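You operate a simulated robot arm through the tools that you are given. There is no shell and no other tool.

You are at the controls of a simulated robot arm. One attempt, no reset.

Task
Renew the seal on the plug spigot and grease its shoulder first.
Fine: worn seal into the scrap tray; grease from the seal grease tin with the grease swab, swab back on its spot; fresh seal down on the spigot. A coat counts when it lies all over at full strength: go over it till it gets no stronger.

The check looks at the end state, three seconds after you hand in, the way a careful person would. Anything else that was tipped, shoved, dropped, spilled or broken makes it a failure. Lids that push on must go on centred and level and be pressed home; caps that screw on are set level and turned clockwise until they are tight.

Robot
A 7-joint arm with a two-finger parallel gripper, fixed in place. Base frame: the origin is at the foot of the arm, x ahead of it, y to its left, z up; the work surface is at about z = 0.85. Lengths are in m, angles in degrees, forces in N, time in s.
Its first joint turns from -166.0 to 166.0 degrees. Payload 3.43 kg.
Tool frame: the origin (TCP) lies between the finger pads and is the grasp point; the fingertips stand 0.034 m ahead of it; z points along the fingers, y is the line along which they close. The gripper opens to 0.128 m. The fingers are 0.024 m wide and 0.012 m thick; the gripper's body (0.048 by 0.13 m) begins 0.096 m behind the TCP.
Orientation is that of the tool frame in the base frame, as a unit quaternion [x, y, z, w]. With the fingers straight down and closing along the base's y, the tool's x points along the base's -x, its y along +y and its z along -z.

Tools
- The arm moves only by the tool play_rows. Its argument "motion" is a list of rows, each a list of 7 numbers: the gripper command, from -1 (fully open) to 1 (shut), values between in proportion, then the shift along the tool's x, y, z in m, then the turn, a rotation vector about the tool's x, y, z in degrees. In form: [[gripper, x, y, z, wx, wy, wz], ...]. A call has 1 to 20 rows; each row is the pose to reach, as a shift and turn from the pose commanded when the call began, along the tool's axes at that moment. Rows are played at 5 a second. More than 0.05 m and 8.6 degrees between two rows, or a gripper value outside its range, and nothing of the call is played. Where a pose cannot be reached the arm comes as near as it can. A force on the tool above 40 N (or 10 N above the force at the start of the call, whichever is more), or a blocked arm, ends the call early, and 0.2 s more pass. The fingers move at their own pace (about 0.153 m/s each) and stop on an object; they squeeze with about 41 N. The grip force told is the motor's: it shows also when the fingers shut on nothing. Time passes only in rows, and 0.2 s behind the last, so rows that repeat a pose let the fingers close. It gives the time, the measured TCP pose, the force on the tool (base axes), the opening and the grip force at its end, in the units of the frame above (readings bear some noise), with the torque about the TCP (base axes, N m) and any sound that the robot's microphone picked up.
- Cameras (640 x 400 px; columns grow to the right, rows downward): "scene" is fixed at [0.3996, 0.6502, 1.6554]; the picture's right is [-0.88, -0.47, 0.00], its down [-0.36, 0.67, -0.65] and it looks along [0.30, -0.57, -0.76] (base axes); focal length 326 px, centre (320, 200). "wrist" rides on the gripper at [0.076, -0.011, -0.16] in the tool frame; the picture's right is [0.15, 0.99, 0.00], its down [-0.88, 0.13, -0.46] and it looks along [-0.45, 0.07, 0.89] (tool axes); focal length 234 px, centre (320, 200). There is no depth. A picture from a camera that has moved, and an enlarged one, comes with that camera's place and axes in the base frame and with its lens.
- camera(camera): a new picture of that camera. No time passes.
- close_up(camera, box): a new picture of the part [left, top, right, bottom] of that camera's present view, enlarged. No time passes.
- close_job(): hands the job in; it is judged then, once.

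Nothing tells you positions but the pictures and the camera data. Unless the task says otherwise, let go and move clear before handing in.

The tools are called after ">>>" by a JSON object that holds its "method" and its "body". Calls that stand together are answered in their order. play_rows: Moves the arm, as the interface text tells. Its arguments: {"type":"object","properties":{"motion":{"type":"array","items":{"type":"array","items":{"type":"number"}}}},"required":["motion"]} The other tools are called the same way: camera (camera) takes a picture; close_up (camera, box) takes an enlarged picture of a part of a camera's view; close_job () hands the job in.

At the start:

```text
clock: 0.0
eef_pos: [0.6599, 0.1, 1.186]
tcp_rot: [-0.001, 1.0, 0.0, 0.0]
contact_force: [-0.8, -0.4, 0.3]
torque: [0.02, -0.01, 0.0]
finger_gap: 0.1279
grip_force: 0.0
```

scene: 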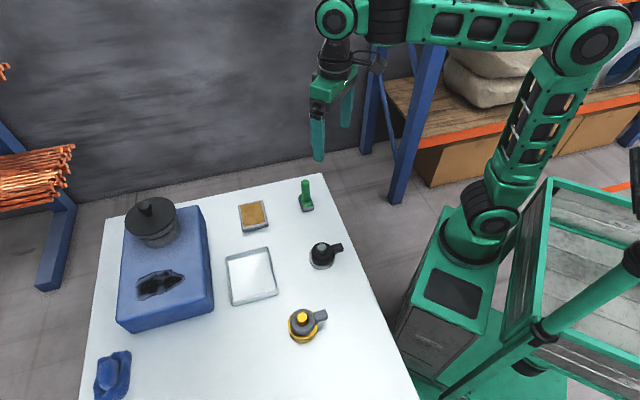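
wrist: 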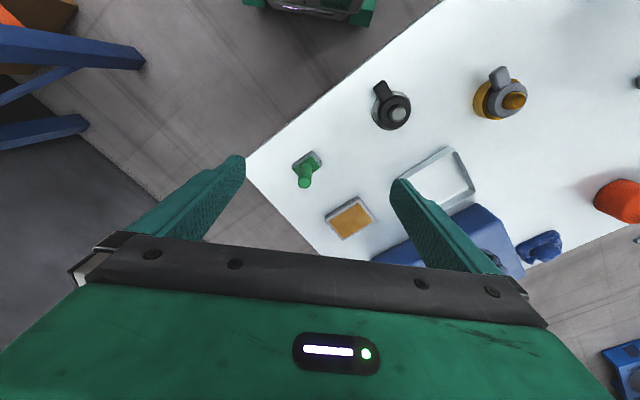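

I see a white table with a blue block carrying a dark capped spigot, a blue plug-like object, a tin with orange-brown content, a green swab, a white tray, a black item and a yellow item. I'll look closer before moving.

>>> {"method": "close_up", "body": {"camera": "scene", "box": [90, 180, 230, 340]}}

>>> {"method": "close_up", "body": {"camera": "scene", "box": [220, 170, 350, 260]}}

>>> {"method": "close_up", "body": {"camera": "scene", "box": [220, 230, 350, 350]}}

>>> {"method": "close_up", "body": {"camera": "scene", "box": [80, 320, 180, 400]}}

>>> {"method": "close_up", "body": {"camera": "wrist", "box": [340, 50, 640, 280]}}

```text
2.50 times, centred on (160, 260) of scene
camera zoom: at [0.3996, 0.6502, 1.6554], right [-0.88, -0.47, 0.0], down [-0.36, 0.67, -0.65], along [0.3, -0.57, -0.76], focal length 816 px, centre (720, 50)
```

zoom: 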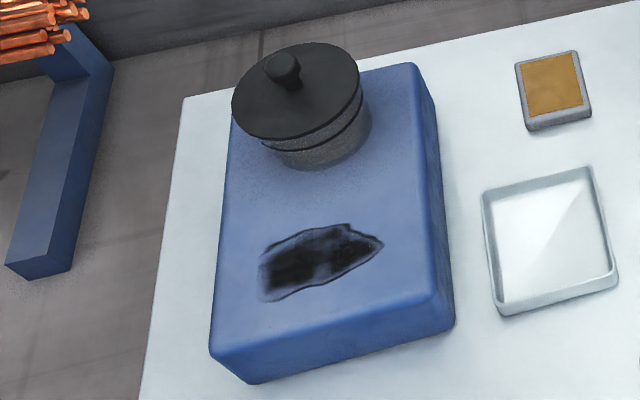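

```text
4.44 times, centred on (285, 215) of scene
camera zoom: at [0.3996, 0.6502, 1.6554], right [-0.88, -0.47, 0.0], down [-0.36, 0.67, -0.65], along [0.3, -0.57, -0.76], focal length 1451 px, centre (476, 133)
```

zoom: 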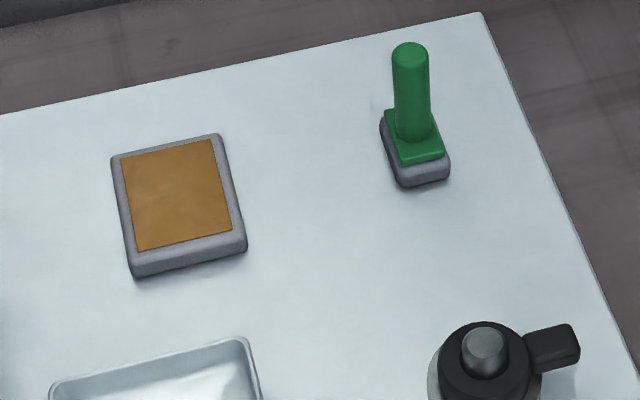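

```text
3.33 times, centred on (285, 290) of scene
camera zoom: at [0.3996, 0.6502, 1.6554], right [-0.88, -0.47, 0.0], down [-0.36, 0.67, -0.65], along [0.3, -0.57, -0.76], focal length 1088 px, centre (437, -100)
```

zoom: 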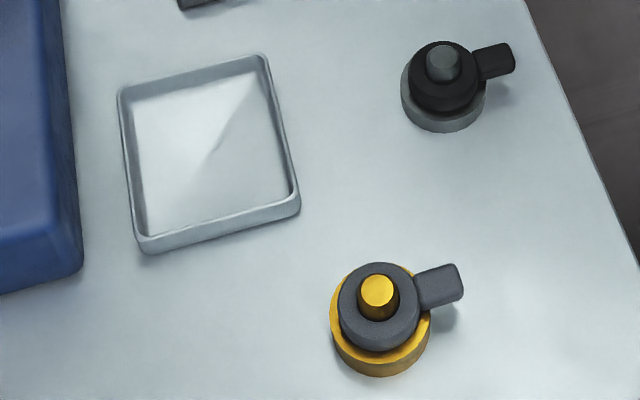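

```text
5.00 times, centred on (130, 360) of scene
camera zoom: at [0.3996, 0.6502, 1.6554], right [-0.88, -0.47, 0.0], down [-0.36, 0.67, -0.65], along [0.3, -0.57, -0.76], focal length 1632 px, centre (1270, -600)
```

zoom: 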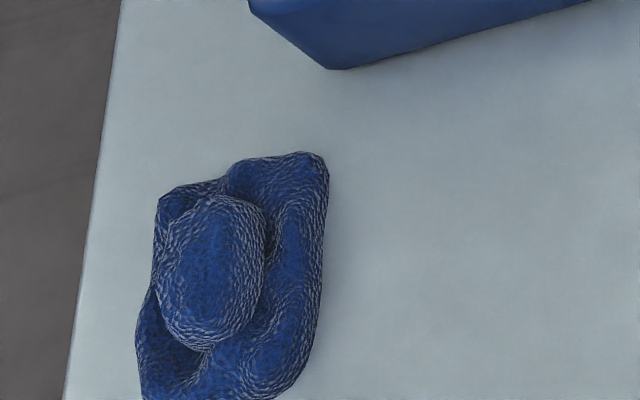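

```text
1.74 times, centred on (490, 165) of wrist
camera zoom: at [0.5843, 0.0882, 1.3446], right [-0.15, 0.99, 0.0], down [0.88, 0.13, 0.45], along [0.45, 0.07, -0.89], focal length 407 px, centre (24, 261)
```

zoom: 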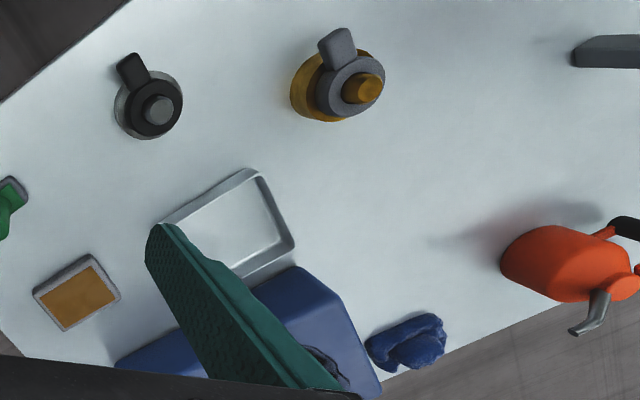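

The two ring-with-tab parts (grey ring on a yellow post, black ring on a grey post) look like the worn and fresh seals; the pot on the blue block is out of reach. I'll move the wrist camera over them to tell which one is the spigot.

>>> {"method": "play_rows", "body": {"motion": [[-1, 0.012, 0.04, 0.016, 0, 0, 0], [-1, 0.024, 0.08, 0.032, 0, 0, 0], [-1, 0.036, 0.12, 0.048, 0, 0, 0], [-1, 0.048, 0.16, 0.064, 0, 0, 0], [-1, 0.06, 0.2, 0.08, 0, 0, 0], [-1, 0.06, 0.2, 0.08, 0, 0, 0]]}}

>>> {"method": "camera", "body": {"camera": "wrist"}}

>>> {"method": "camera", "body": {"camera": "scene"}}

```text
clock: 1.4
eef_pos: [0.5828, 0.2987, 1.1128]
tcp_rot: [0.0, 1.0, 0.001, 0.005]
contact_force: [-0.9, 0.9, -1.3]
torque: [-0.02, 0.01, 0.01]
finger_gap: 0.1276
grip_force: 0.0
```

```text
taken
camera wrist: at [0.508, 0.2879, 1.2707], right [-0.15, 0.99, 0.0], down [0.88, 0.13, 0.47], along [0.46, 0.07, -0.89], focal length 234 px, centre (320, 200)
```

wrist: 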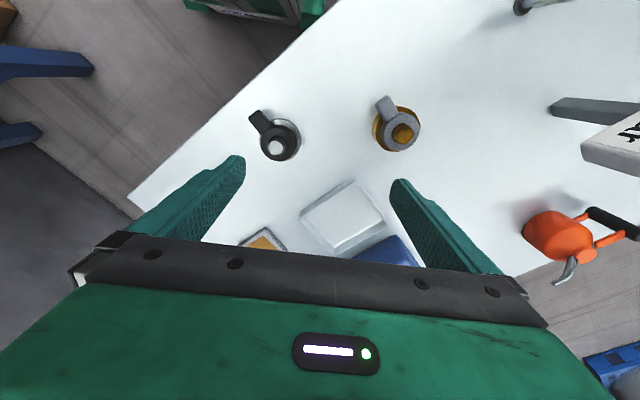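

```text
taken
```

scene: 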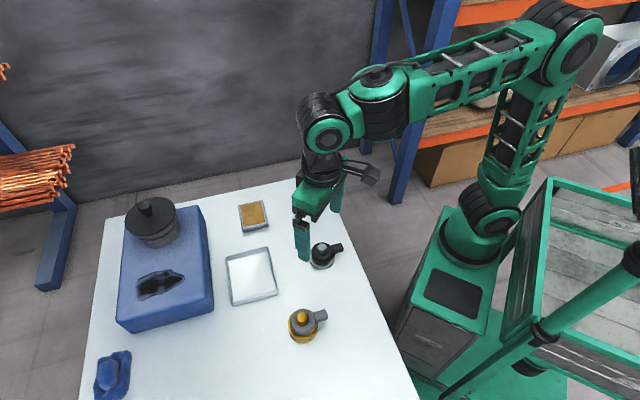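

Both ring-and-post items are in view; the measured pose is a bit off the commanded one, so I'll let the arm settle and zoom in on the two seals.

>>> {"method": "play_rows", "body": {"motion": [[-1, 0, 0, 0, 0, 0, 0], [-1, 0, 0, 0, 0, 0, 0], [-1, 0, 0, 0, 0, 0, 0]]}}

>>> {"method": "close_up", "body": {"camera": "wrist", "box": [240, 80, 320, 180]}}

>>> {"method": "close_up", "body": {"camera": "wrist", "box": [350, 80, 440, 170]}}

>>> {"method": "close_up", "body": {"camera": "scene", "box": [270, 295, 340, 350]}}

>>> {"method": "close_up", "body": {"camera": "scene", "box": [295, 225, 355, 275]}}

```text
clock: 2.2
eef_pos: [0.5852, 0.2987, 1.1133]
tcp_rot: [0.0, 1.0, 0.0, 0.006]
contact_force: [0.6, 0.2, -0.8]
torque: [0.02, 0.01, 0.0]
finger_gap: 0.128
grip_force: 0.0
```

```text
4.00 times, centred on (280, 130) of wrist
camera zoom: at [0.5083, 0.2874, 1.2709], right [-0.15, 0.99, 0.0], down [0.88, 0.13, 0.47], along [0.46, 0.07, -0.88], focal length 937 px, centre (480, 480)
```

zoom: 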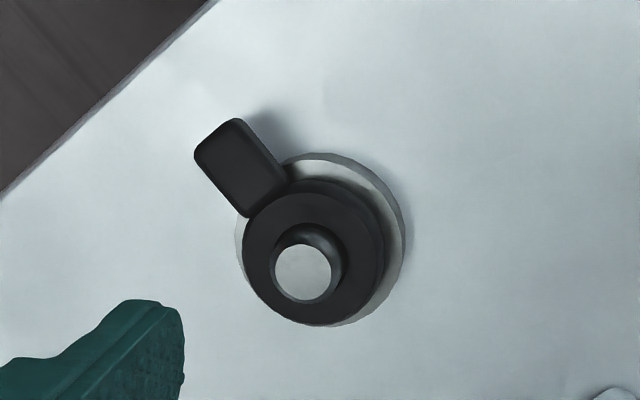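

```text
4.44 times, centred on (395, 125) of wrist
camera zoom: at [0.5083, 0.2874, 1.2709], right [-0.15, 0.99, 0.0], down [0.88, 0.13, 0.47], along [0.46, 0.07, -0.88], focal length 1041 px, centre (-13, 533)
```

zoom: 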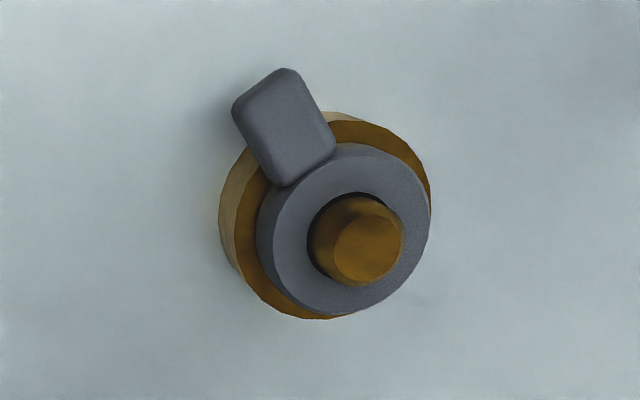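

```text
7.27 times, centred on (305, 322) of scene
camera zoom: at [0.3996, 0.6502, 1.6554], right [-0.88, -0.47, 0.0], down [-0.36, 0.67, -0.65], along [0.3, -0.57, -0.76], focal length 2374 px, centre (429, -691)
```

zoom: 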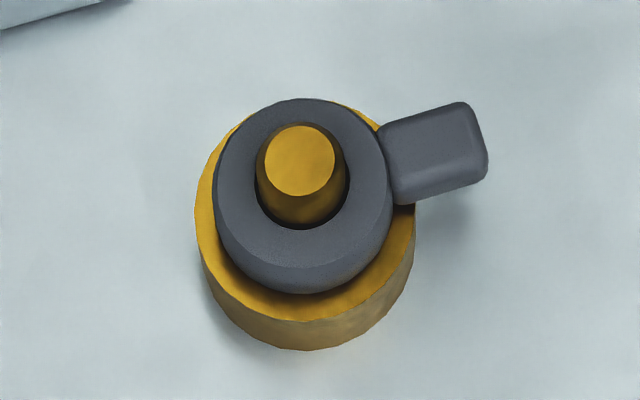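

```text
8.00 times, centred on (325, 250) of scene
camera zoom: at [0.3996, 0.6502, 1.6554], right [-0.88, -0.47, 0.0], down [-0.36, 0.67, -0.65], along [0.3, -0.57, -0.76], focal length 2612 px, centre (280, -200)
```

zoom: 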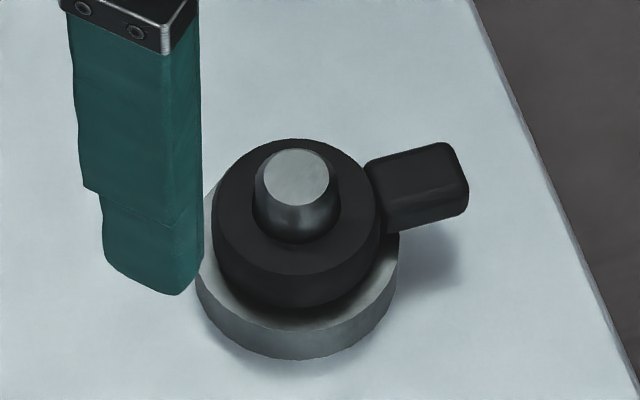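

The brass post with the greyed ring looks like the spigot with the worn seal, and the black ring on the grey stand looks like the fresh one. I'll move over the brass spigot with the gripper turned to line up with the tab and look again.

>>> {"method": "play_rows", "body": {"motion": [[-1, 0.006, 0.021, 0.01, 0, 0, -7], [-1, 0.012, 0.042, 0.02, 0, 0, -14], [-1, 0.018, 0.063, 0.03, 0, 0, -21], [-1, 0.024, 0.084, 0.04, 0, 0, -28], [-1, 0.03, 0.105, 0.05, 0, 0, -35], [-1, 0.034, 0.126, 0.056, 0, 0, -40], [-1, 0.034, 0.126, 0.056, 0, 0, -40], [-1, 0.034, 0.126, 0.056, 0, 0, -40]]}}

>>> {"method": "camera", "body": {"camera": "wrist"}}

>>> {"method": "camera", "body": {"camera": "scene"}}

```text
clock: 4.0
eef_pos: [0.5527, 0.4249, 1.058]
tcp_rot: [-0.342, 0.94, -0.001, 0.004]
contact_force: [0.3, -0.1, -0.1]
torque: [0.03, 0.0, 0.0]
finger_gap: 0.1279
grip_force: 0.1
```

```text
taken
camera wrist: at [0.4999, 0.3685, 1.2147], right [-0.75, 0.66, -0.01], down [0.59, 0.67, 0.46], along [0.31, 0.34, -0.89], focal length 234 px, centre (320, 200)
```

wrist: 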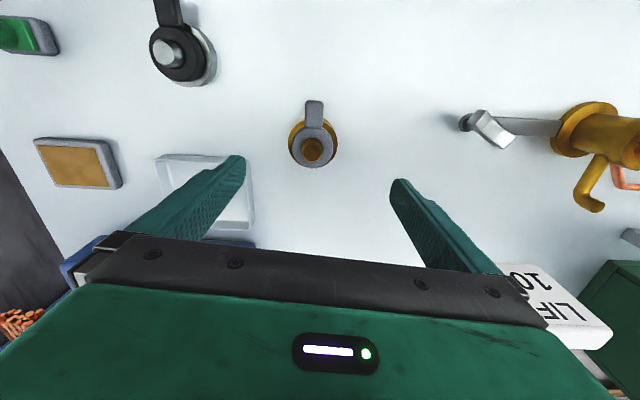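

```text
taken
```

scene: 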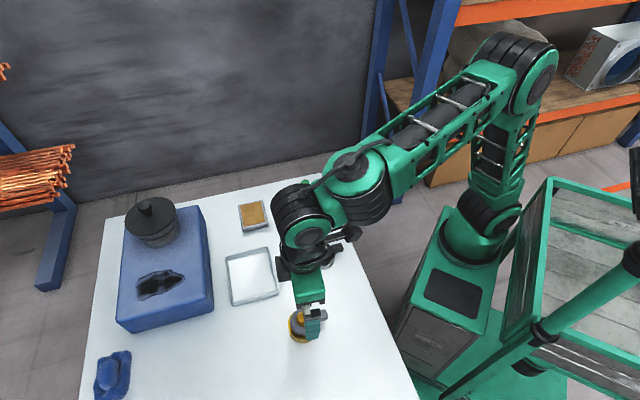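

The tab now points nearly straight up in the wrist view. I'll zoom in to measure the post, ring and tab.

>>> {"method": "close_up", "body": {"camera": "wrist", "box": [270, 85, 360, 175]}}

>>> {"method": "close_up", "body": {"camera": "wrist", "box": [130, 0, 240, 100]}}

>>> {"method": "close_up", "body": {"camera": "wrist", "box": [20, 120, 260, 240]}}

```text
4.44 times, centred on (315, 130) of wrist
camera zoom: at [0.4999, 0.3685, 1.2147], right [-0.75, 0.66, -0.01], down [0.59, 0.67, 0.46], along [0.31, 0.34, -0.89], focal length 1041 px, centre (342, 511)
```

zoom: 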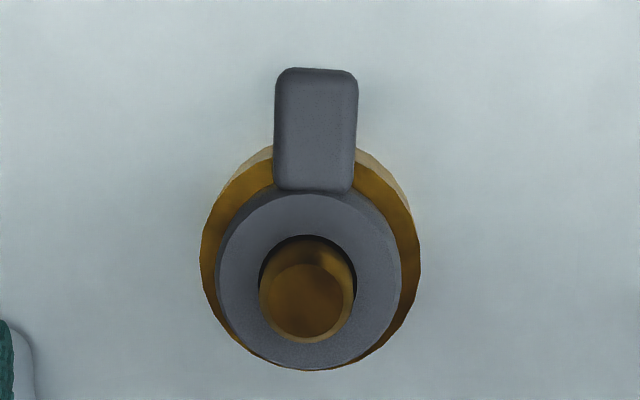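

```text
4.00 times, centred on (185, 50) of wrist
camera zoom: at [0.4999, 0.3685, 1.2147], right [-0.75, 0.66, -0.01], down [0.59, 0.67, 0.46], along [0.31, 0.34, -0.89], focal length 937 px, centre (860, 800)
```

zoom: 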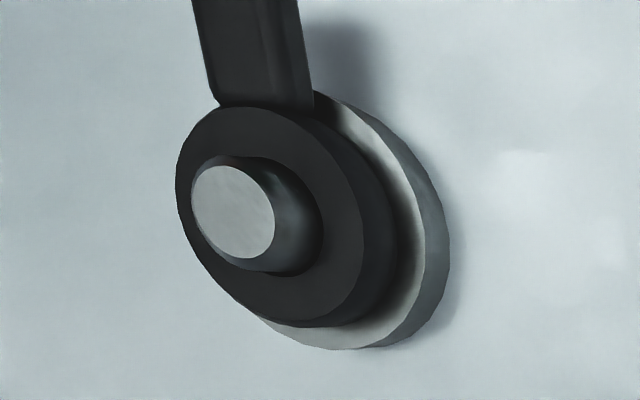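

```text
2.67 times, centred on (140, 180) of wrist
camera zoom: at [0.4999, 0.3685, 1.2147], right [-0.75, 0.66, -0.01], down [0.59, 0.67, 0.46], along [0.31, 0.34, -0.89], focal length 624 px, centre (800, 253)
```

zoom: 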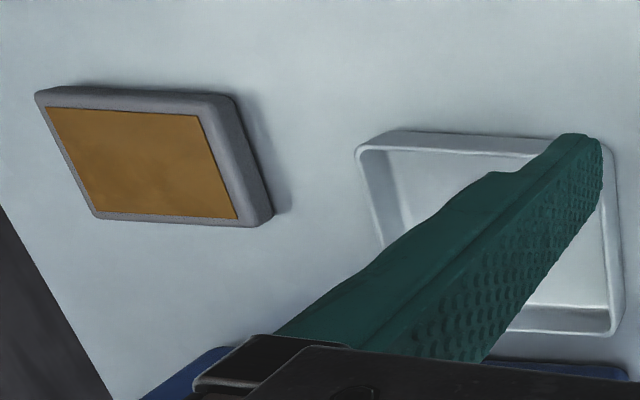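

From both views I put the brass post axis at about (0.566, 0.425), post top z≈0.92, shoulder z≈0.88, and the tab pointing to about 225° (toward the base), 24 mm wide and reaching out to about 60 mm. I'll move above the tab with the fingers part closed and check the alignment.

>>> {"method": "play_rows", "body": {"motion": [[0, 0.0125, -0.0044, 0.03, 0, 0, -2], [0, 0.025, -0.0088, 0.06, 0, 0, -4], [0, 0.0375, -0.0131, 0.093, 0, 0, -5.5], [0, 0.0375, -0.0131, 0.093, 0, 0, -5.5], [0, 0.0375, -0.0131, 0.093, 0, 0, -5.5]]}}

>>> {"method": "camera", "body": {"camera": "wrist"}}

>>> {"method": "close_up", "body": {"camera": "scene", "box": [270, 270, 360, 350]}}

```text
clock: 5.2
eef_pos: [0.5322, 0.3918, 0.9622]
tcp_rot: [-0.386, 0.922, -0.002, 0.005]
contact_force: [0.1, 1.0, -0.2]
torque: [0.04, 0.0, 0.0]
finger_gap: 0.064
grip_force: 0.1
```

```text
taken
camera wrist: at [0.486, 0.3294, 1.1213], right [-0.81, 0.59, -0.01], down [0.52, 0.72, 0.46], along [0.28, 0.37, -0.89], focal length 234 px, centre (320, 200)
```

wrist: 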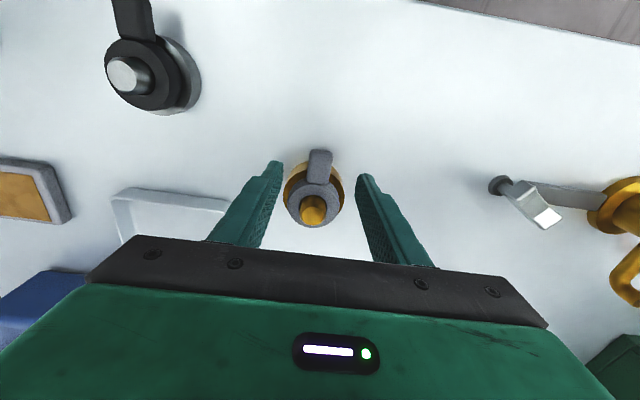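

```text
5.00 times, centred on (315, 310) of scene
camera zoom: at [0.3996, 0.6502, 1.6554], right [-0.88, -0.47, 0.0], down [-0.36, 0.67, -0.65], along [0.3, -0.57, -0.76], focal length 1632 px, centre (345, -350)
```

zoom: 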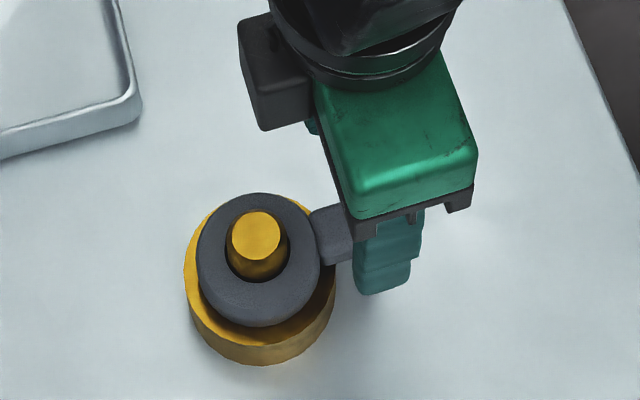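

The fingers are above the tab; I'll zoom in to check centring.

>>> {"method": "close_up", "body": {"camera": "wrist", "box": [230, 140, 410, 250]}}

```text
3.56 times, centred on (320, 195) of wrist
camera zoom: at [0.486, 0.3294, 1.1213], right [-0.81, 0.59, -0.01], down [0.52, 0.72, 0.46], along [0.28, 0.37, -0.89], focal length 833 px, centre (320, 218)
```

zoom: 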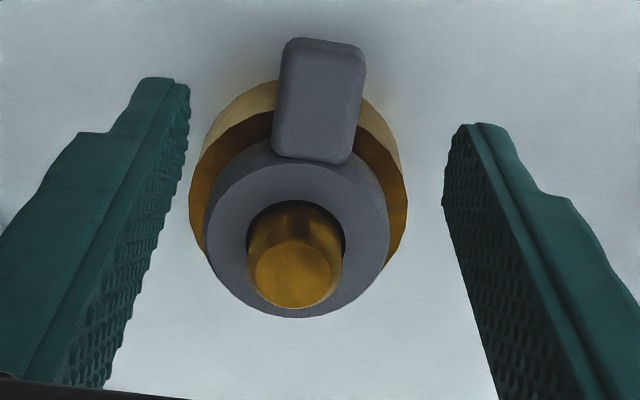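

The tab lies centred between the fingers and aligned with the tool x axis. I'll shift 4 mm outward to clear the base flange and go down around the tab.

>>> {"method": "play_rows", "body": {"motion": [[0, 0.004, 0, 0.02, 0, 0, 0], [0, 0.004, 0, 0.04, 0, 0, 0], [0, 0.004, 0, 0.055, 0, 0, 0], [0, 0.004, 0, 0.064, 0, 0, 0], [0, 0.004, 0, 0.064, 0, 0, 0]]}}

>>> {"method": "close_up", "body": {"camera": "wrist", "box": [230, 140, 410, 250]}}

>>> {"method": "close_up", "body": {"camera": "scene", "box": [270, 270, 360, 350]}}

```text
clock: 6.4
eef_pos: [0.5294, 0.3885, 0.9]
tcp_rot: [-0.386, 0.922, -0.001, 0.005]
contact_force: [-0.5, 0.1, -0.1]
torque: [0.01, 0.01, 0.03]
finger_gap: 0.0639
grip_force: 0.1
```

```text
3.56 times, centred on (320, 195) of wrist
camera zoom: at [0.4843, 0.3262, 1.0577], right [-0.81, 0.59, -0.01], down [0.52, 0.72, 0.46], along [0.28, 0.37, -0.89], focal length 833 px, centre (320, 218)
```

zoom: 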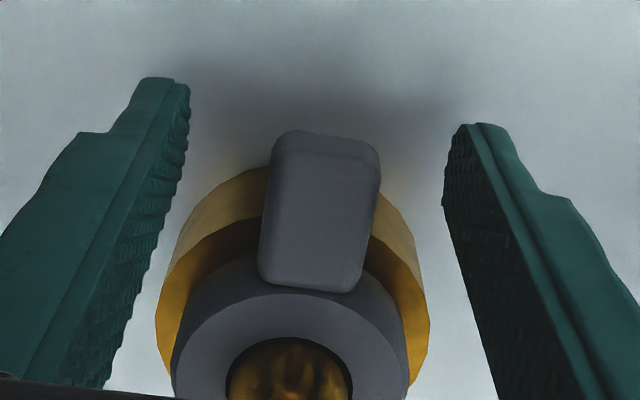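

```text
5.00 times, centred on (315, 310) of scene
camera zoom: at [0.3996, 0.6502, 1.6554], right [-0.88, -0.47, 0.0], down [-0.36, 0.67, -0.65], along [0.3, -0.57, -0.76], focal length 1632 px, centre (345, -350)
```

zoom: 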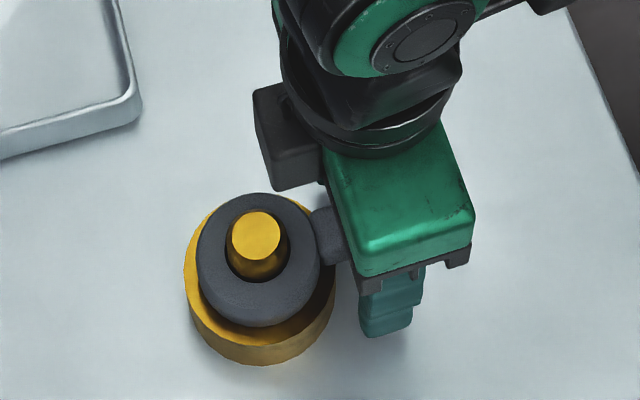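

The fingers straddle the tab cleanly. I'll go 7 mm lower and close on it.

>>> {"method": "play_rows", "body": {"motion": [[0, 0, 0, 0.007, 0, 0, 0], [0.3, 0, 0, 0.007, 0, 0, 0], [0.6, 0, 0, 0.007, 0, 0, 0], [1, 0, 0, 0.007, 0, 0, 0], [1, 0, 0, 0.007, 0, 0, 0], [1, 0, 0, 0.007, 0, 0, 0]]}}

>>> {"method": "close_up", "body": {"camera": "wrist", "box": [230, 140, 410, 250]}}

>>> {"method": "close_up", "body": {"camera": "scene", "box": [270, 270, 360, 350]}}

```text
clock: 7.8
eef_pos: [0.5306, 0.3883, 0.8926]
tcp_rot: [-0.386, 0.922, -0.001, 0.006]
contact_force: [0.2, -0.5, 1.5]
torque: [0.07, 0.03, 0.03]
finger_gap: 0.0229
grip_force: 40.7
```

```text
3.56 times, centred on (320, 195) of wrist
camera zoom: at [0.4847, 0.3267, 1.051], right [-0.81, 0.59, -0.01], down [0.52, 0.72, 0.46], along [0.28, 0.37, -0.89], focal length 833 px, centre (320, 218)
```

zoom: 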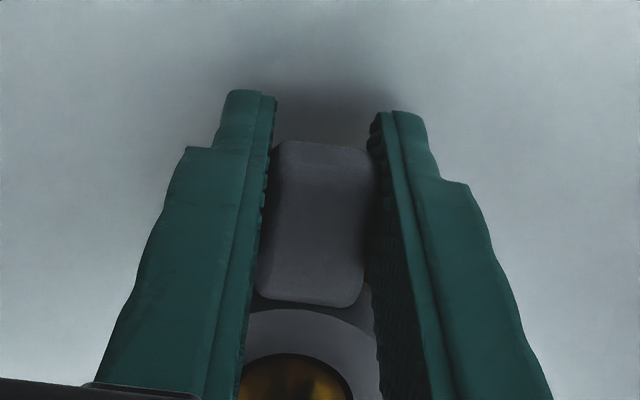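

```text
5.00 times, centred on (315, 310) of scene
camera zoom: at [0.3996, 0.6502, 1.6554], right [-0.88, -0.47, 0.0], down [-0.36, 0.67, -0.65], along [0.3, -0.57, -0.76], focal length 1632 px, centre (345, -350)
```

zoom: 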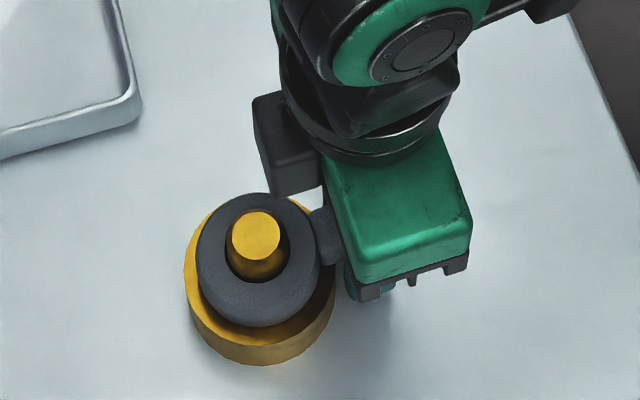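

The tab is gripped at 22.9 mm. I'll lift slowly and watch the force.

>>> {"method": "play_rows", "body": {"motion": [[1, 0, 0, -0.004, 0, 0, 0], [1, 0, 0, -0.008, 0, 0, 0], [1, 0, 0, -0.012, 0, 0, 0], [1, 0, 0, -0.016, 0, 0, 0]]}}

>>> {"method": "close_up", "body": {"camera": "scene", "box": [270, 270, 360, 350]}}

```text
clock: 8.8
eef_pos: [0.5301, 0.3889, 0.9087]
tcp_rot: [-0.387, 0.922, -0.001, 0.006]
contact_force: [-0.5, -0.1, 0.7]
torque: [0.0, 0.0, -0.01]
finger_gap: 0.0241
grip_force: 0.1
```

```text
5.00 times, centred on (315, 310) of scene
camera zoom: at [0.3996, 0.6502, 1.6554], right [-0.88, -0.47, 0.0], down [-0.36, 0.67, -0.65], along [0.3, -0.57, -0.76], focal length 1632 px, centre (345, -350)
```

zoom: 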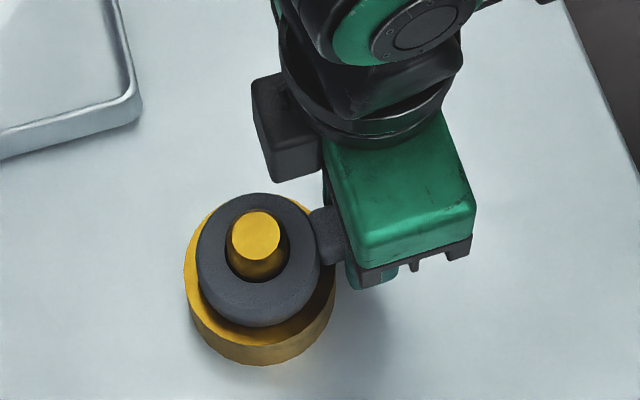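

The seal stayed put and the grip reading dropped to nothing; I'll look at the fingers before doing anything else.

>>> {"method": "camera", "body": {"camera": "wrist"}}

>>> {"method": "close_up", "body": {"camera": "wrist", "box": [230, 140, 410, 250]}}

```text
taken
camera wrist: at [0.4844, 0.3264, 1.0671], right [-0.81, 0.59, -0.01], down [0.52, 0.72, 0.46], along [0.28, 0.37, -0.89], focal length 234 px, centre (320, 200)
```

wrist: 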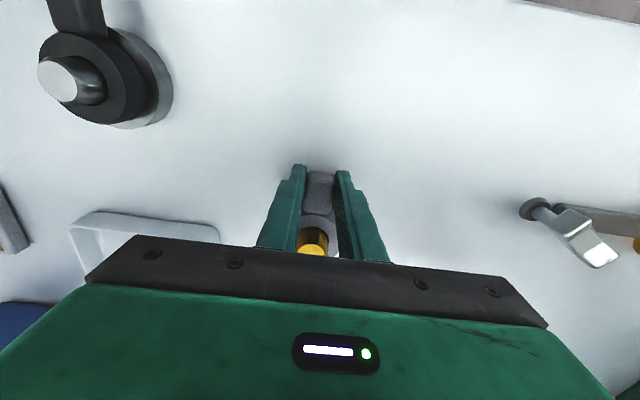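

```text
3.56 times, centred on (320, 195) of wrist
camera zoom: at [0.4844, 0.3264, 1.0671], right [-0.81, 0.59, -0.01], down [0.52, 0.72, 0.46], along [0.28, 0.37, -0.89], focal length 833 px, centre (320, 218)
```

zoom: 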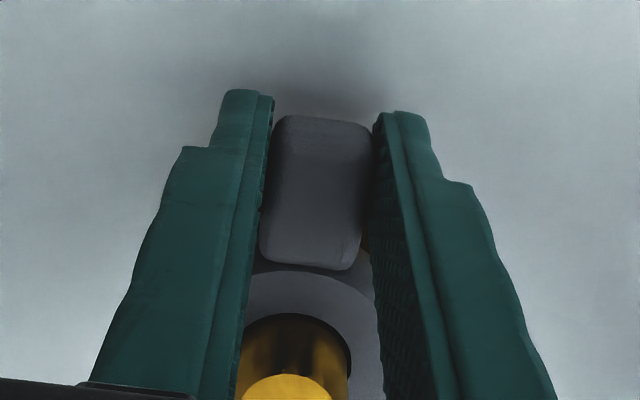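

The fingers slid up relative to the tab while the seal stayed seated. I'll repeat the close command in place to see whether the gripper squeezes again.

>>> {"method": "play_rows", "body": {"motion": [[1, 0, 0, 0, 0, 0, 0], [1, 0, 0, 0, 0, 0, 0], [1, 0, 0, 0, 0, 0, 0]]}}

>>> {"method": "close_up", "body": {"camera": "wrist", "box": [230, 140, 410, 250]}}

```text
clock: 9.6
eef_pos: [0.5296, 0.3894, 0.9077]
tcp_rot: [-0.386, 0.922, -0.001, 0.006]
contact_force: [0.9, -1.2, 2.8]
torque: [0.13, -0.05, -0.01]
finger_gap: 0.0225
grip_force: 41.0
```

```text
3.56 times, centred on (320, 195) of wrist
camera zoom: at [0.4843, 0.3265, 1.0671], right [-0.81, 0.59, -0.01], down [0.52, 0.72, 0.46], along [0.28, 0.37, -0.89], focal length 833 px, centre (320, 218)
```

zoom: 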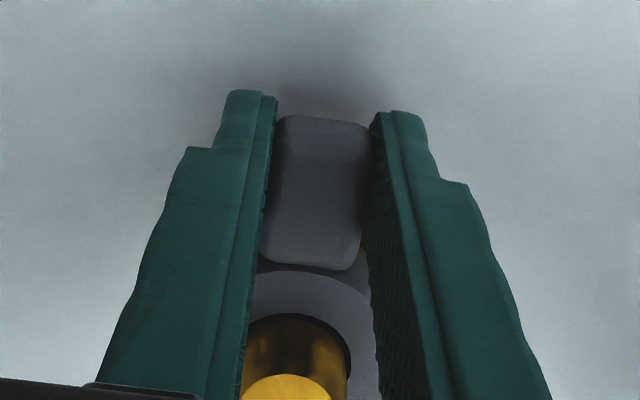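

The gripper squeezes again (41 N). I'll try a small 3 mm lift from here and watch forces.

>>> {"method": "play_rows", "body": {"motion": [[1, 0, 0, -0.0015, 0, 0, 0], [1, 0, 0, -0.003, 0, 0, 0], [1, 0, 0, -0.003, 0, 0, 0]]}}

>>> {"method": "close_up", "body": {"camera": "scene", "box": [270, 270, 360, 350]}}

```text
clock: 10.4
eef_pos: [0.53, 0.3895, 0.9122]
tcp_rot: [-0.387, 0.922, -0.002, 0.005]
contact_force: [0.0, -0.2, -0.5]
torque: [-0.03, 0.03, 0.02]
finger_gap: 0.0226
grip_force: 41.1
```

```text
5.00 times, centred on (315, 310) of scene
camera zoom: at [0.3996, 0.6502, 1.6554], right [-0.88, -0.47, 0.0], down [-0.36, 0.67, -0.65], along [0.3, -0.57, -0.76], focal length 1632 px, centre (345, -350)
```

zoom: 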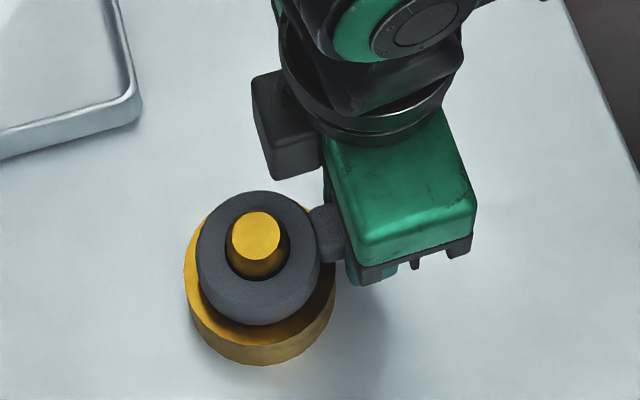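

The seal now moves with the gripper and the force is near zero. I'll go on lifting in modest steps and check the grip.

>>> {"method": "play_rows", "body": {"motion": [[1, 0, 0, -0.005, 0, 0, 0], [1, 0, 0, -0.01, 0, 0, 0], [1, 0, 0, -0.015, 0, 0, 0], [1, 0, 0, -0.02, 0, 0, 0]]}}

>>> {"method": "close_up", "body": {"camera": "scene", "box": [270, 270, 360, 350]}}

```text
clock: 11.4
eef_pos: [0.5286, 0.3887, 0.9313]
tcp_rot: [-0.387, 0.922, -0.001, 0.005]
contact_force: [-0.7, -0.8, -0.2]
torque: [0.03, 0.01, 0.01]
finger_gap: 0.0227
grip_force: 41.2
```

```text
5.00 times, centred on (315, 310) of scene
camera zoom: at [0.3996, 0.6502, 1.6554], right [-0.88, -0.47, 0.0], down [-0.36, 0.67, -0.65], along [0.3, -0.57, -0.76], focal length 1632 px, centre (345, -350)
```

zoom: 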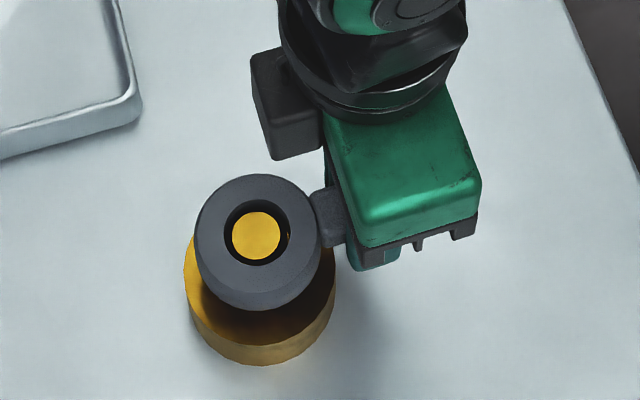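

The ring is sliding off cleanly. I'll lift clear of the post top.

>>> {"method": "play_rows", "body": {"motion": [[1, 0, 0, -0.01, 0, 0, 0], [1, 0, 0, -0.02, 0, 0, 0], [1, 0, 0, -0.03, 0, 0, 0], [1, 0, 0, -0.045, 0, 0, 0], [1, 0, 0, -0.06, 0, 0, 0]]}}

>>> {"method": "camera", "body": {"camera": "wrist"}}

>>> {"method": "close_up", "body": {"camera": "scene", "box": [260, 260, 360, 350]}}

```text
clock: 12.6
eef_pos: [0.5295, 0.3886, 0.9927]
tcp_rot: [-0.387, 0.922, -0.001, 0.006]
contact_force: [0.6, 0.3, -0.3]
torque: [-0.01, 0.02, -0.02]
finger_gap: 0.0229
grip_force: 41.7
```

```text
taken
camera wrist: at [0.4833, 0.3265, 1.1509], right [-0.81, 0.59, -0.01], down [0.52, 0.72, 0.46], along [0.28, 0.37, -0.89], focal length 234 px, centre (320, 200)
```

wrist: 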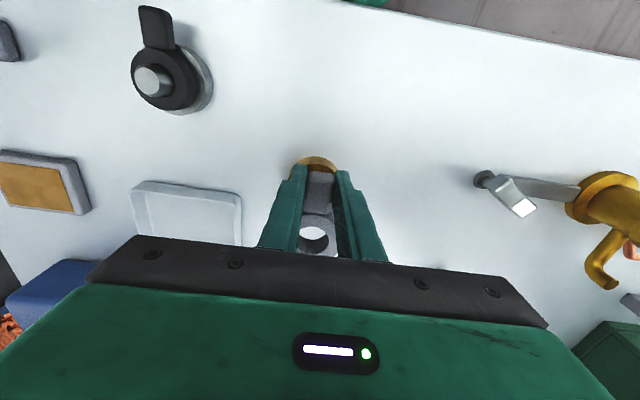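

```text
4.44 times, centred on (310, 305) of scene
camera zoom: at [0.3996, 0.6502, 1.6554], right [-0.88, -0.47, 0.0], down [-0.36, 0.67, -0.65], along [0.3, -0.57, -0.76], focal length 1451 px, centre (364, -267)
```

zoom: 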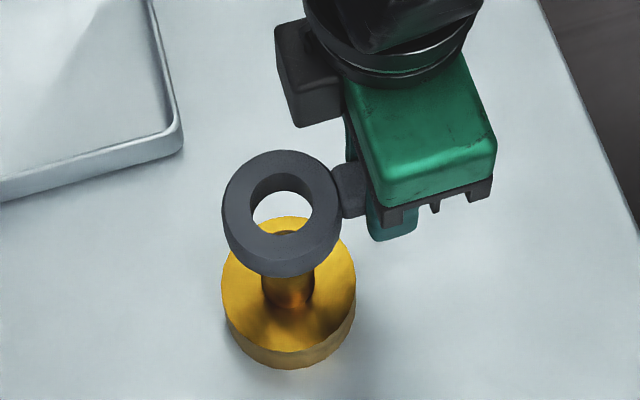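

The grey seal is off and held. Before moving on I'll double-check the black seal and its stand up close to be sure of which is which.

>>> {"method": "close_up", "body": {"camera": "wrist", "box": [110, 0, 230, 120]}}

>>> {"method": "close_up", "body": {"camera": "scene", "box": [300, 230, 350, 275]}}

>>> {"method": "close_up", "body": {"camera": "scene", "box": [300, 285, 350, 330]}}

```text
3.33 times, centred on (170, 60) of wrist
camera zoom: at [0.4833, 0.3265, 1.1509], right [-0.81, 0.59, -0.01], down [0.52, 0.72, 0.46], along [0.28, 0.37, -0.89], focal length 781 px, centre (820, 667)
```

zoom: 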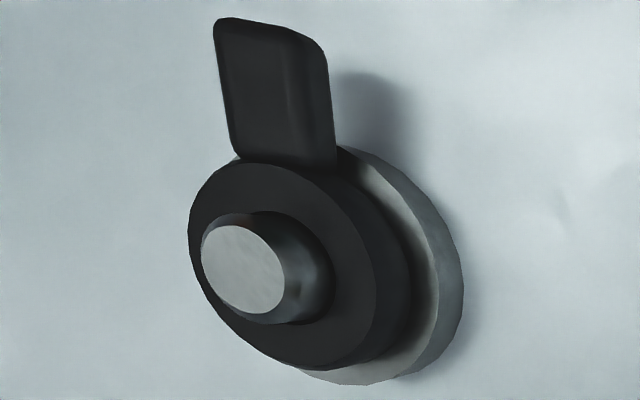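

```text
8.89 times, centred on (325, 252) of scene
camera zoom: at [0.3996, 0.6502, 1.6554], right [-0.88, -0.47, 0.0], down [-0.36, 0.67, -0.65], along [0.3, -0.57, -0.76], focal length 2902 px, centre (276, -267)
```

zoom: 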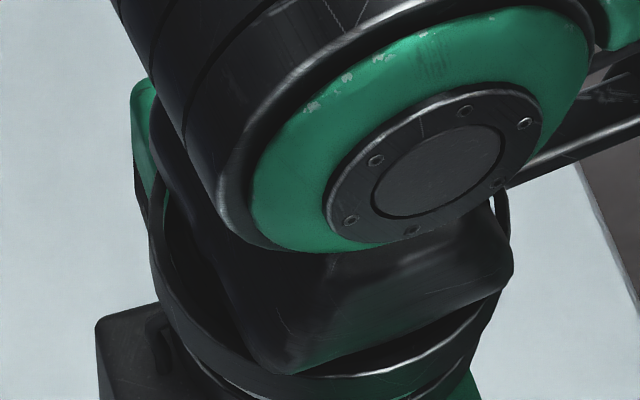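

```text
8.89 times, centred on (325, 308) of scene
camera zoom: at [0.3996, 0.6502, 1.6554], right [-0.88, -0.47, 0.0], down [-0.36, 0.67, -0.65], along [0.3, -0.57, -0.76], focal length 2902 px, centre (276, -756)
```

zoom: 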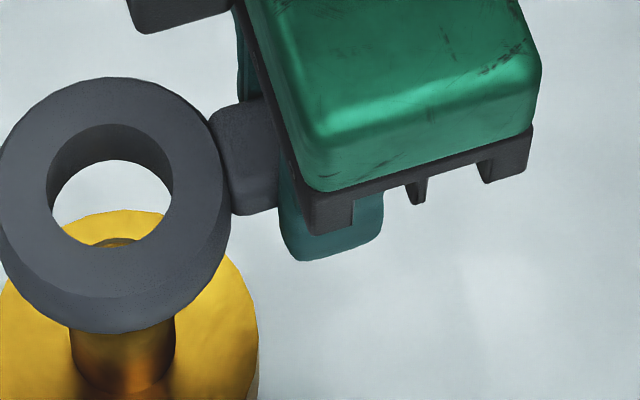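

The black ring is clean and glossy (fresh), and the grey one is faded (worn), as I took them. I'll now carry the worn seal over to the scrap tray, keeping height.

>>> {"method": "play_rows", "body": {"motion": [[1, -0.015, -0.0225, 0, 0, 0, 0], [1, -0.034, -0.051, 0, 0, 0, 0], [1, -0.056, -0.0835, 0, 0, 0, 0], [1, -0.078, -0.116, 0, 0, 0, 0], [1, -0.098, -0.147, 0, 0, 0, 0], [1, -0.1147, -0.1716, 0, 0, 0, 0], [1, -0.1147, -0.1716, 0, 0, 0, 0], [1, -0.1147, -0.1716, 0, 0, 0, 0]]}}

>>> {"method": "camera", "body": {"camera": "wrist"}}

>>> {"method": "camera", "body": {"camera": "scene"}}

```text
clock: 14.4
eef_pos: [0.7327, 0.3502, 0.9954]
tcp_rot: [-0.386, 0.922, -0.001, 0.005]
contact_force: [0.1, -0.5, 0.2]
torque: [-0.03, 0.03, -0.03]
finger_gap: 0.0226
grip_force: 40.8
```

```text
taken
camera wrist: at [0.686, 0.2878, 1.1527], right [-0.81, 0.59, -0.01], down [0.52, 0.72, 0.46], along [0.28, 0.37, -0.89], focal length 234 px, centre (320, 200)
```

wrist: 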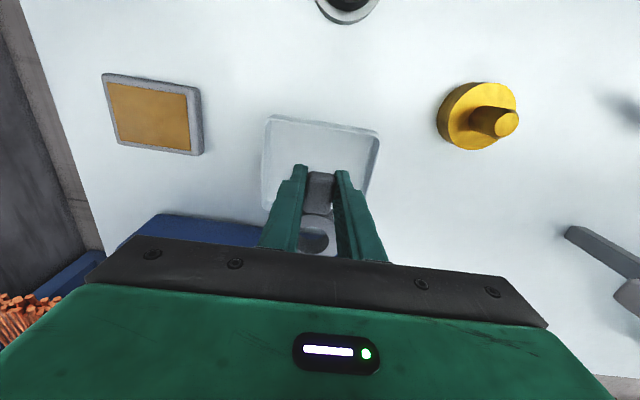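

```text
taken
```

scene: 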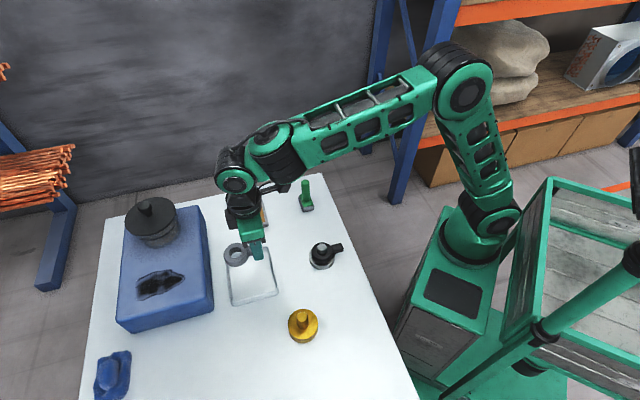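

The seal is centred over the tray (near rim about 18 mm beyond the tab end). I'll lower it to just above the tray floor.

>>> {"method": "play_rows", "body": {"motion": [[1, 0, 0, 0.025, 0, 0, 0], [1, 0, 0, 0.05, 0, 0, 0], [1, 0, 0, 0.07, 0, 0, 0], [1, 0, 0, 0.085, 0, 0, 0], [1, 0, 0, 0.096, 0, 0, 0], [1, 0, 0, 0.103, 0, 0, 0], [1, 0, 0, 0.103, 0, 0, 0]]}}

>>> {"method": "close_up", "body": {"camera": "scene", "box": [200, 210, 300, 310]}}

>>> {"method": "camera", "body": {"camera": "wrist"}}

```text
clock: 16.0
eef_pos: [0.7336, 0.3497, 0.8907]
tcp_rot: [-0.387, 0.922, -0.001, 0.005]
contact_force: [0.3, 0.7, 0.4]
torque: [-0.02, 0.02, -0.01]
finger_gap: 0.0226
grip_force: 40.6
```

```text
4.00 times, centred on (250, 260) of scene
camera zoom: at [0.3996, 0.6502, 1.6554], right [-0.88, -0.47, 0.0], down [-0.36, 0.67, -0.65], along [0.3, -0.57, -0.76], focal length 1306 px, centre (600, -40)
```

zoom: 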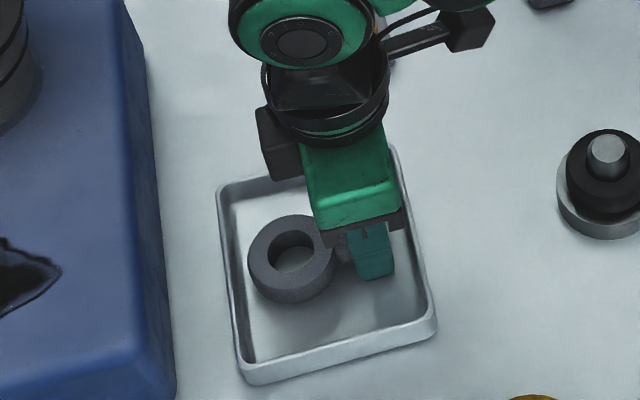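

```text
taken
camera wrist: at [0.6878, 0.2875, 1.0494], right [-0.81, 0.59, -0.01], down [0.52, 0.72, 0.46], along [0.28, 0.37, -0.89], focal length 234 px, centre (320, 200)
```

wrist: 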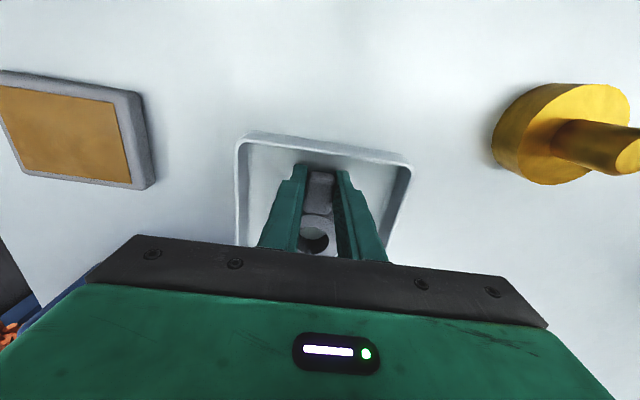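

The seal hangs inside the tray, well clear of the walls. I'll open and lift away.

>>> {"method": "play_rows", "body": {"motion": [[0.4, 0, 0, 0, 0, 0, 0], [0.2, 0, 0, 0, 0, 0, 0], [0.2, 0, 0, 0, 0, 0, 0], [0.2, 0, 0, -0.02, 0, 0, 0], [0.2, 0, 0, -0.05, 0, 0, 0], [0.2, 0, 0, -0.09, 0, 0, 0], [0.2, 0, 0, -0.13, 0, 0, 0]]}}

>>> {"method": "camera", "body": {"camera": "scene"}}

>>> {"method": "camera", "body": {"camera": "wrist"}}

```text
clock: 17.6
eef_pos: [0.7314, 0.3497, 1.0233]
tcp_rot: [-0.388, 0.922, -0.002, 0.004]
contact_force: [0.1, -0.9, -1.2]
torque: [-0.04, 0.02, -0.04]
finger_gap: 0.0511
grip_force: 0.0
```

```text
taken
```

scene: 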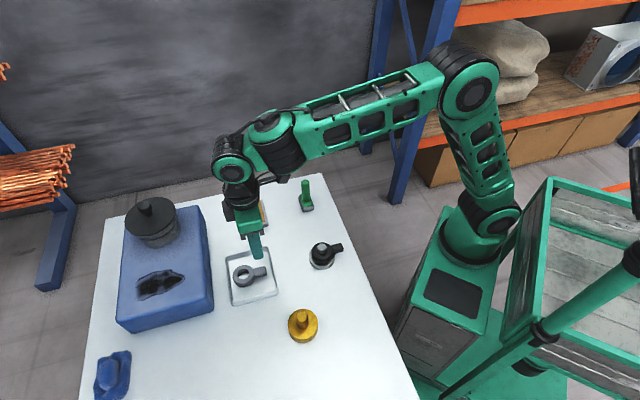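

```text
taken
camera wrist: at [0.6859, 0.2873, 1.1802], right [-0.81, 0.59, -0.01], down [0.52, 0.72, 0.46], along [0.28, 0.37, -0.89], focal length 234 px, centre (320, 200)
```

wrist: 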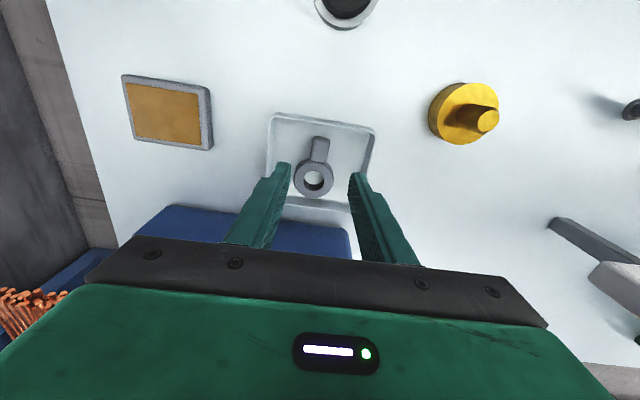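

The worn seal lies flat in the scrap tray. Next I'll measure the bare spigot, the swab and the tin.

>>> {"method": "close_up", "body": {"camera": "scene", "box": [275, 295, 335, 350]}}

>>> {"method": "close_up", "body": {"camera": "wrist", "box": [420, 70, 510, 160]}}

>>> {"method": "close_up", "body": {"camera": "scene", "box": [280, 170, 340, 220]}}

>>> {"method": "close_up", "body": {"camera": "scene", "box": [225, 185, 285, 240]}}

```text
7.27 times, centred on (305, 322) of scene
camera zoom: at [0.3996, 0.6502, 1.6554], right [-0.88, -0.47, 0.0], down [-0.36, 0.67, -0.65], along [0.3, -0.57, -0.76], focal length 2374 px, centre (429, -691)
```

zoom: 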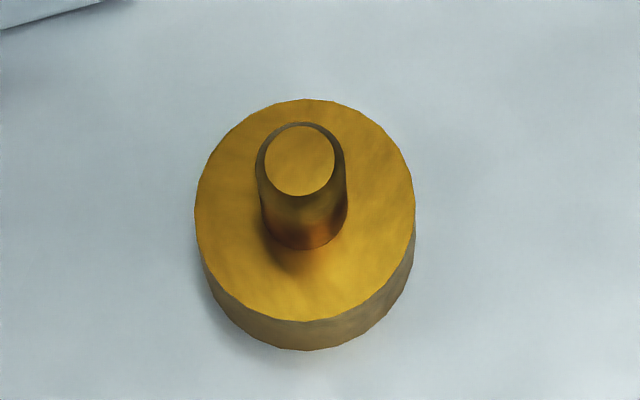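

```text
4.44 times, centred on (465, 115) of wrist
camera zoom: at [0.6859, 0.2873, 1.1802], right [-0.81, 0.59, -0.01], down [0.52, 0.72, 0.46], along [0.28, 0.37, -0.89], focal length 1041 px, centre (-324, 578)
```

zoom: 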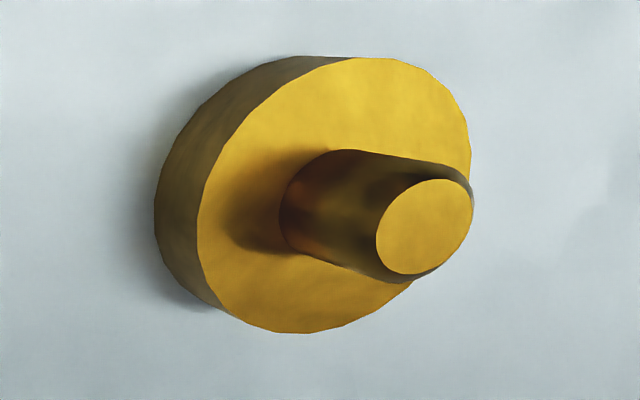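

```text
8.00 times, centred on (310, 195) of scene
camera zoom: at [0.3996, 0.6502, 1.6554], right [-0.88, -0.47, 0.0], down [-0.36, 0.67, -0.65], along [0.3, -0.57, -0.76], focal length 2612 px, centre (400, 240)
```

zoom: 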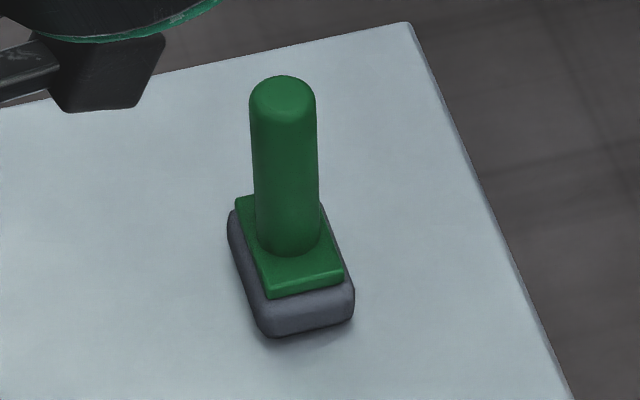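

```text
7.27 times, centred on (255, 212) of scene
camera zoom: at [0.3996, 0.6502, 1.6554], right [-0.88, -0.47, 0.0], down [-0.36, 0.67, -0.65], along [0.3, -0.57, -0.76], focal length 2374 px, centre (793, 109)
```

zoom: 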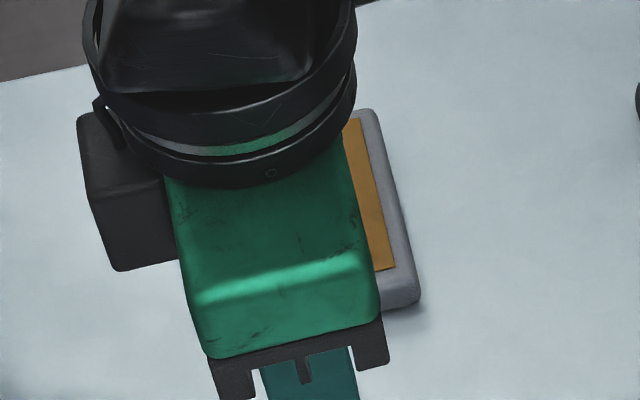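

The bare brass shoulder is about 72 mm across with a ~28 mm post; the swab stands near (0.752, 0.083) with a handle top at about z = 0.955, and the grease surface is centred near (0.872, 0.205). I'll go above the swab handle.

>>> {"method": "play_rows", "body": {"motion": [[-0.2, 0.02, -0.023, 0, 0, 0, 0], [-0.2, 0.045, -0.0515, 0, 0, 0, 0], [-0.2, 0.073, -0.0836, 0, 0, 0, 0], [-0.2, 0.101, -0.1156, 0, 0, 0, 0], [-0.2, 0.129, -0.1477, 0, 0, 0, 0], [-0.2, 0.155, -0.1775, 0, 0, 0, 0], [-0.2, 0.176, -0.2015, 0, 0, 0, 0], [-0.2, 0.176, -0.2015, 0, 0, 0, 0], [-0.2, 0.176, -0.2015, 0, 0, 0, 0]]}}

>>> {"method": "camera", "body": {"camera": "wrist"}}

>>> {"method": "camera", "body": {"camera": "scene"}}

```text
clock: 19.6
eef_pos: [0.7515, 0.084, 1.0212]
tcp_rot: [-0.387, 0.922, -0.001, 0.007]
contact_force: [-0.3, 0.3, -0.2]
torque: [-0.03, -0.01, 0.02]
finger_gap: 0.0765
grip_force: 0.0
```

```text
taken
camera wrist: at [0.706, 0.021, 1.179], right [-0.81, 0.59, -0.01], down [0.52, 0.72, 0.46], along [0.28, 0.37, -0.89], focal length 234 px, centre (320, 200)
```

wrist: 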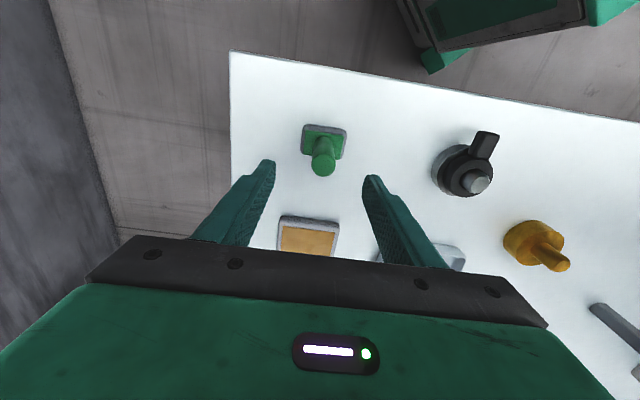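

```text
taken
```

scene: 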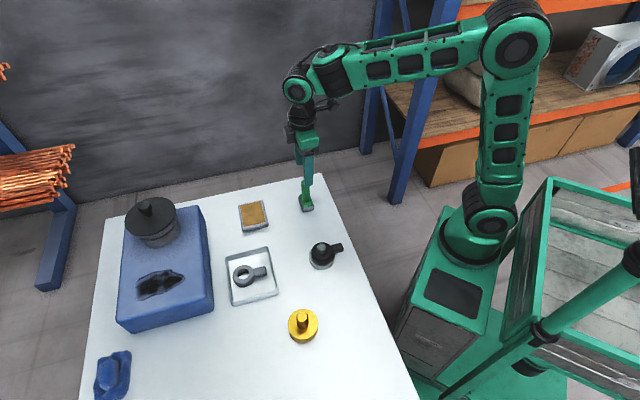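

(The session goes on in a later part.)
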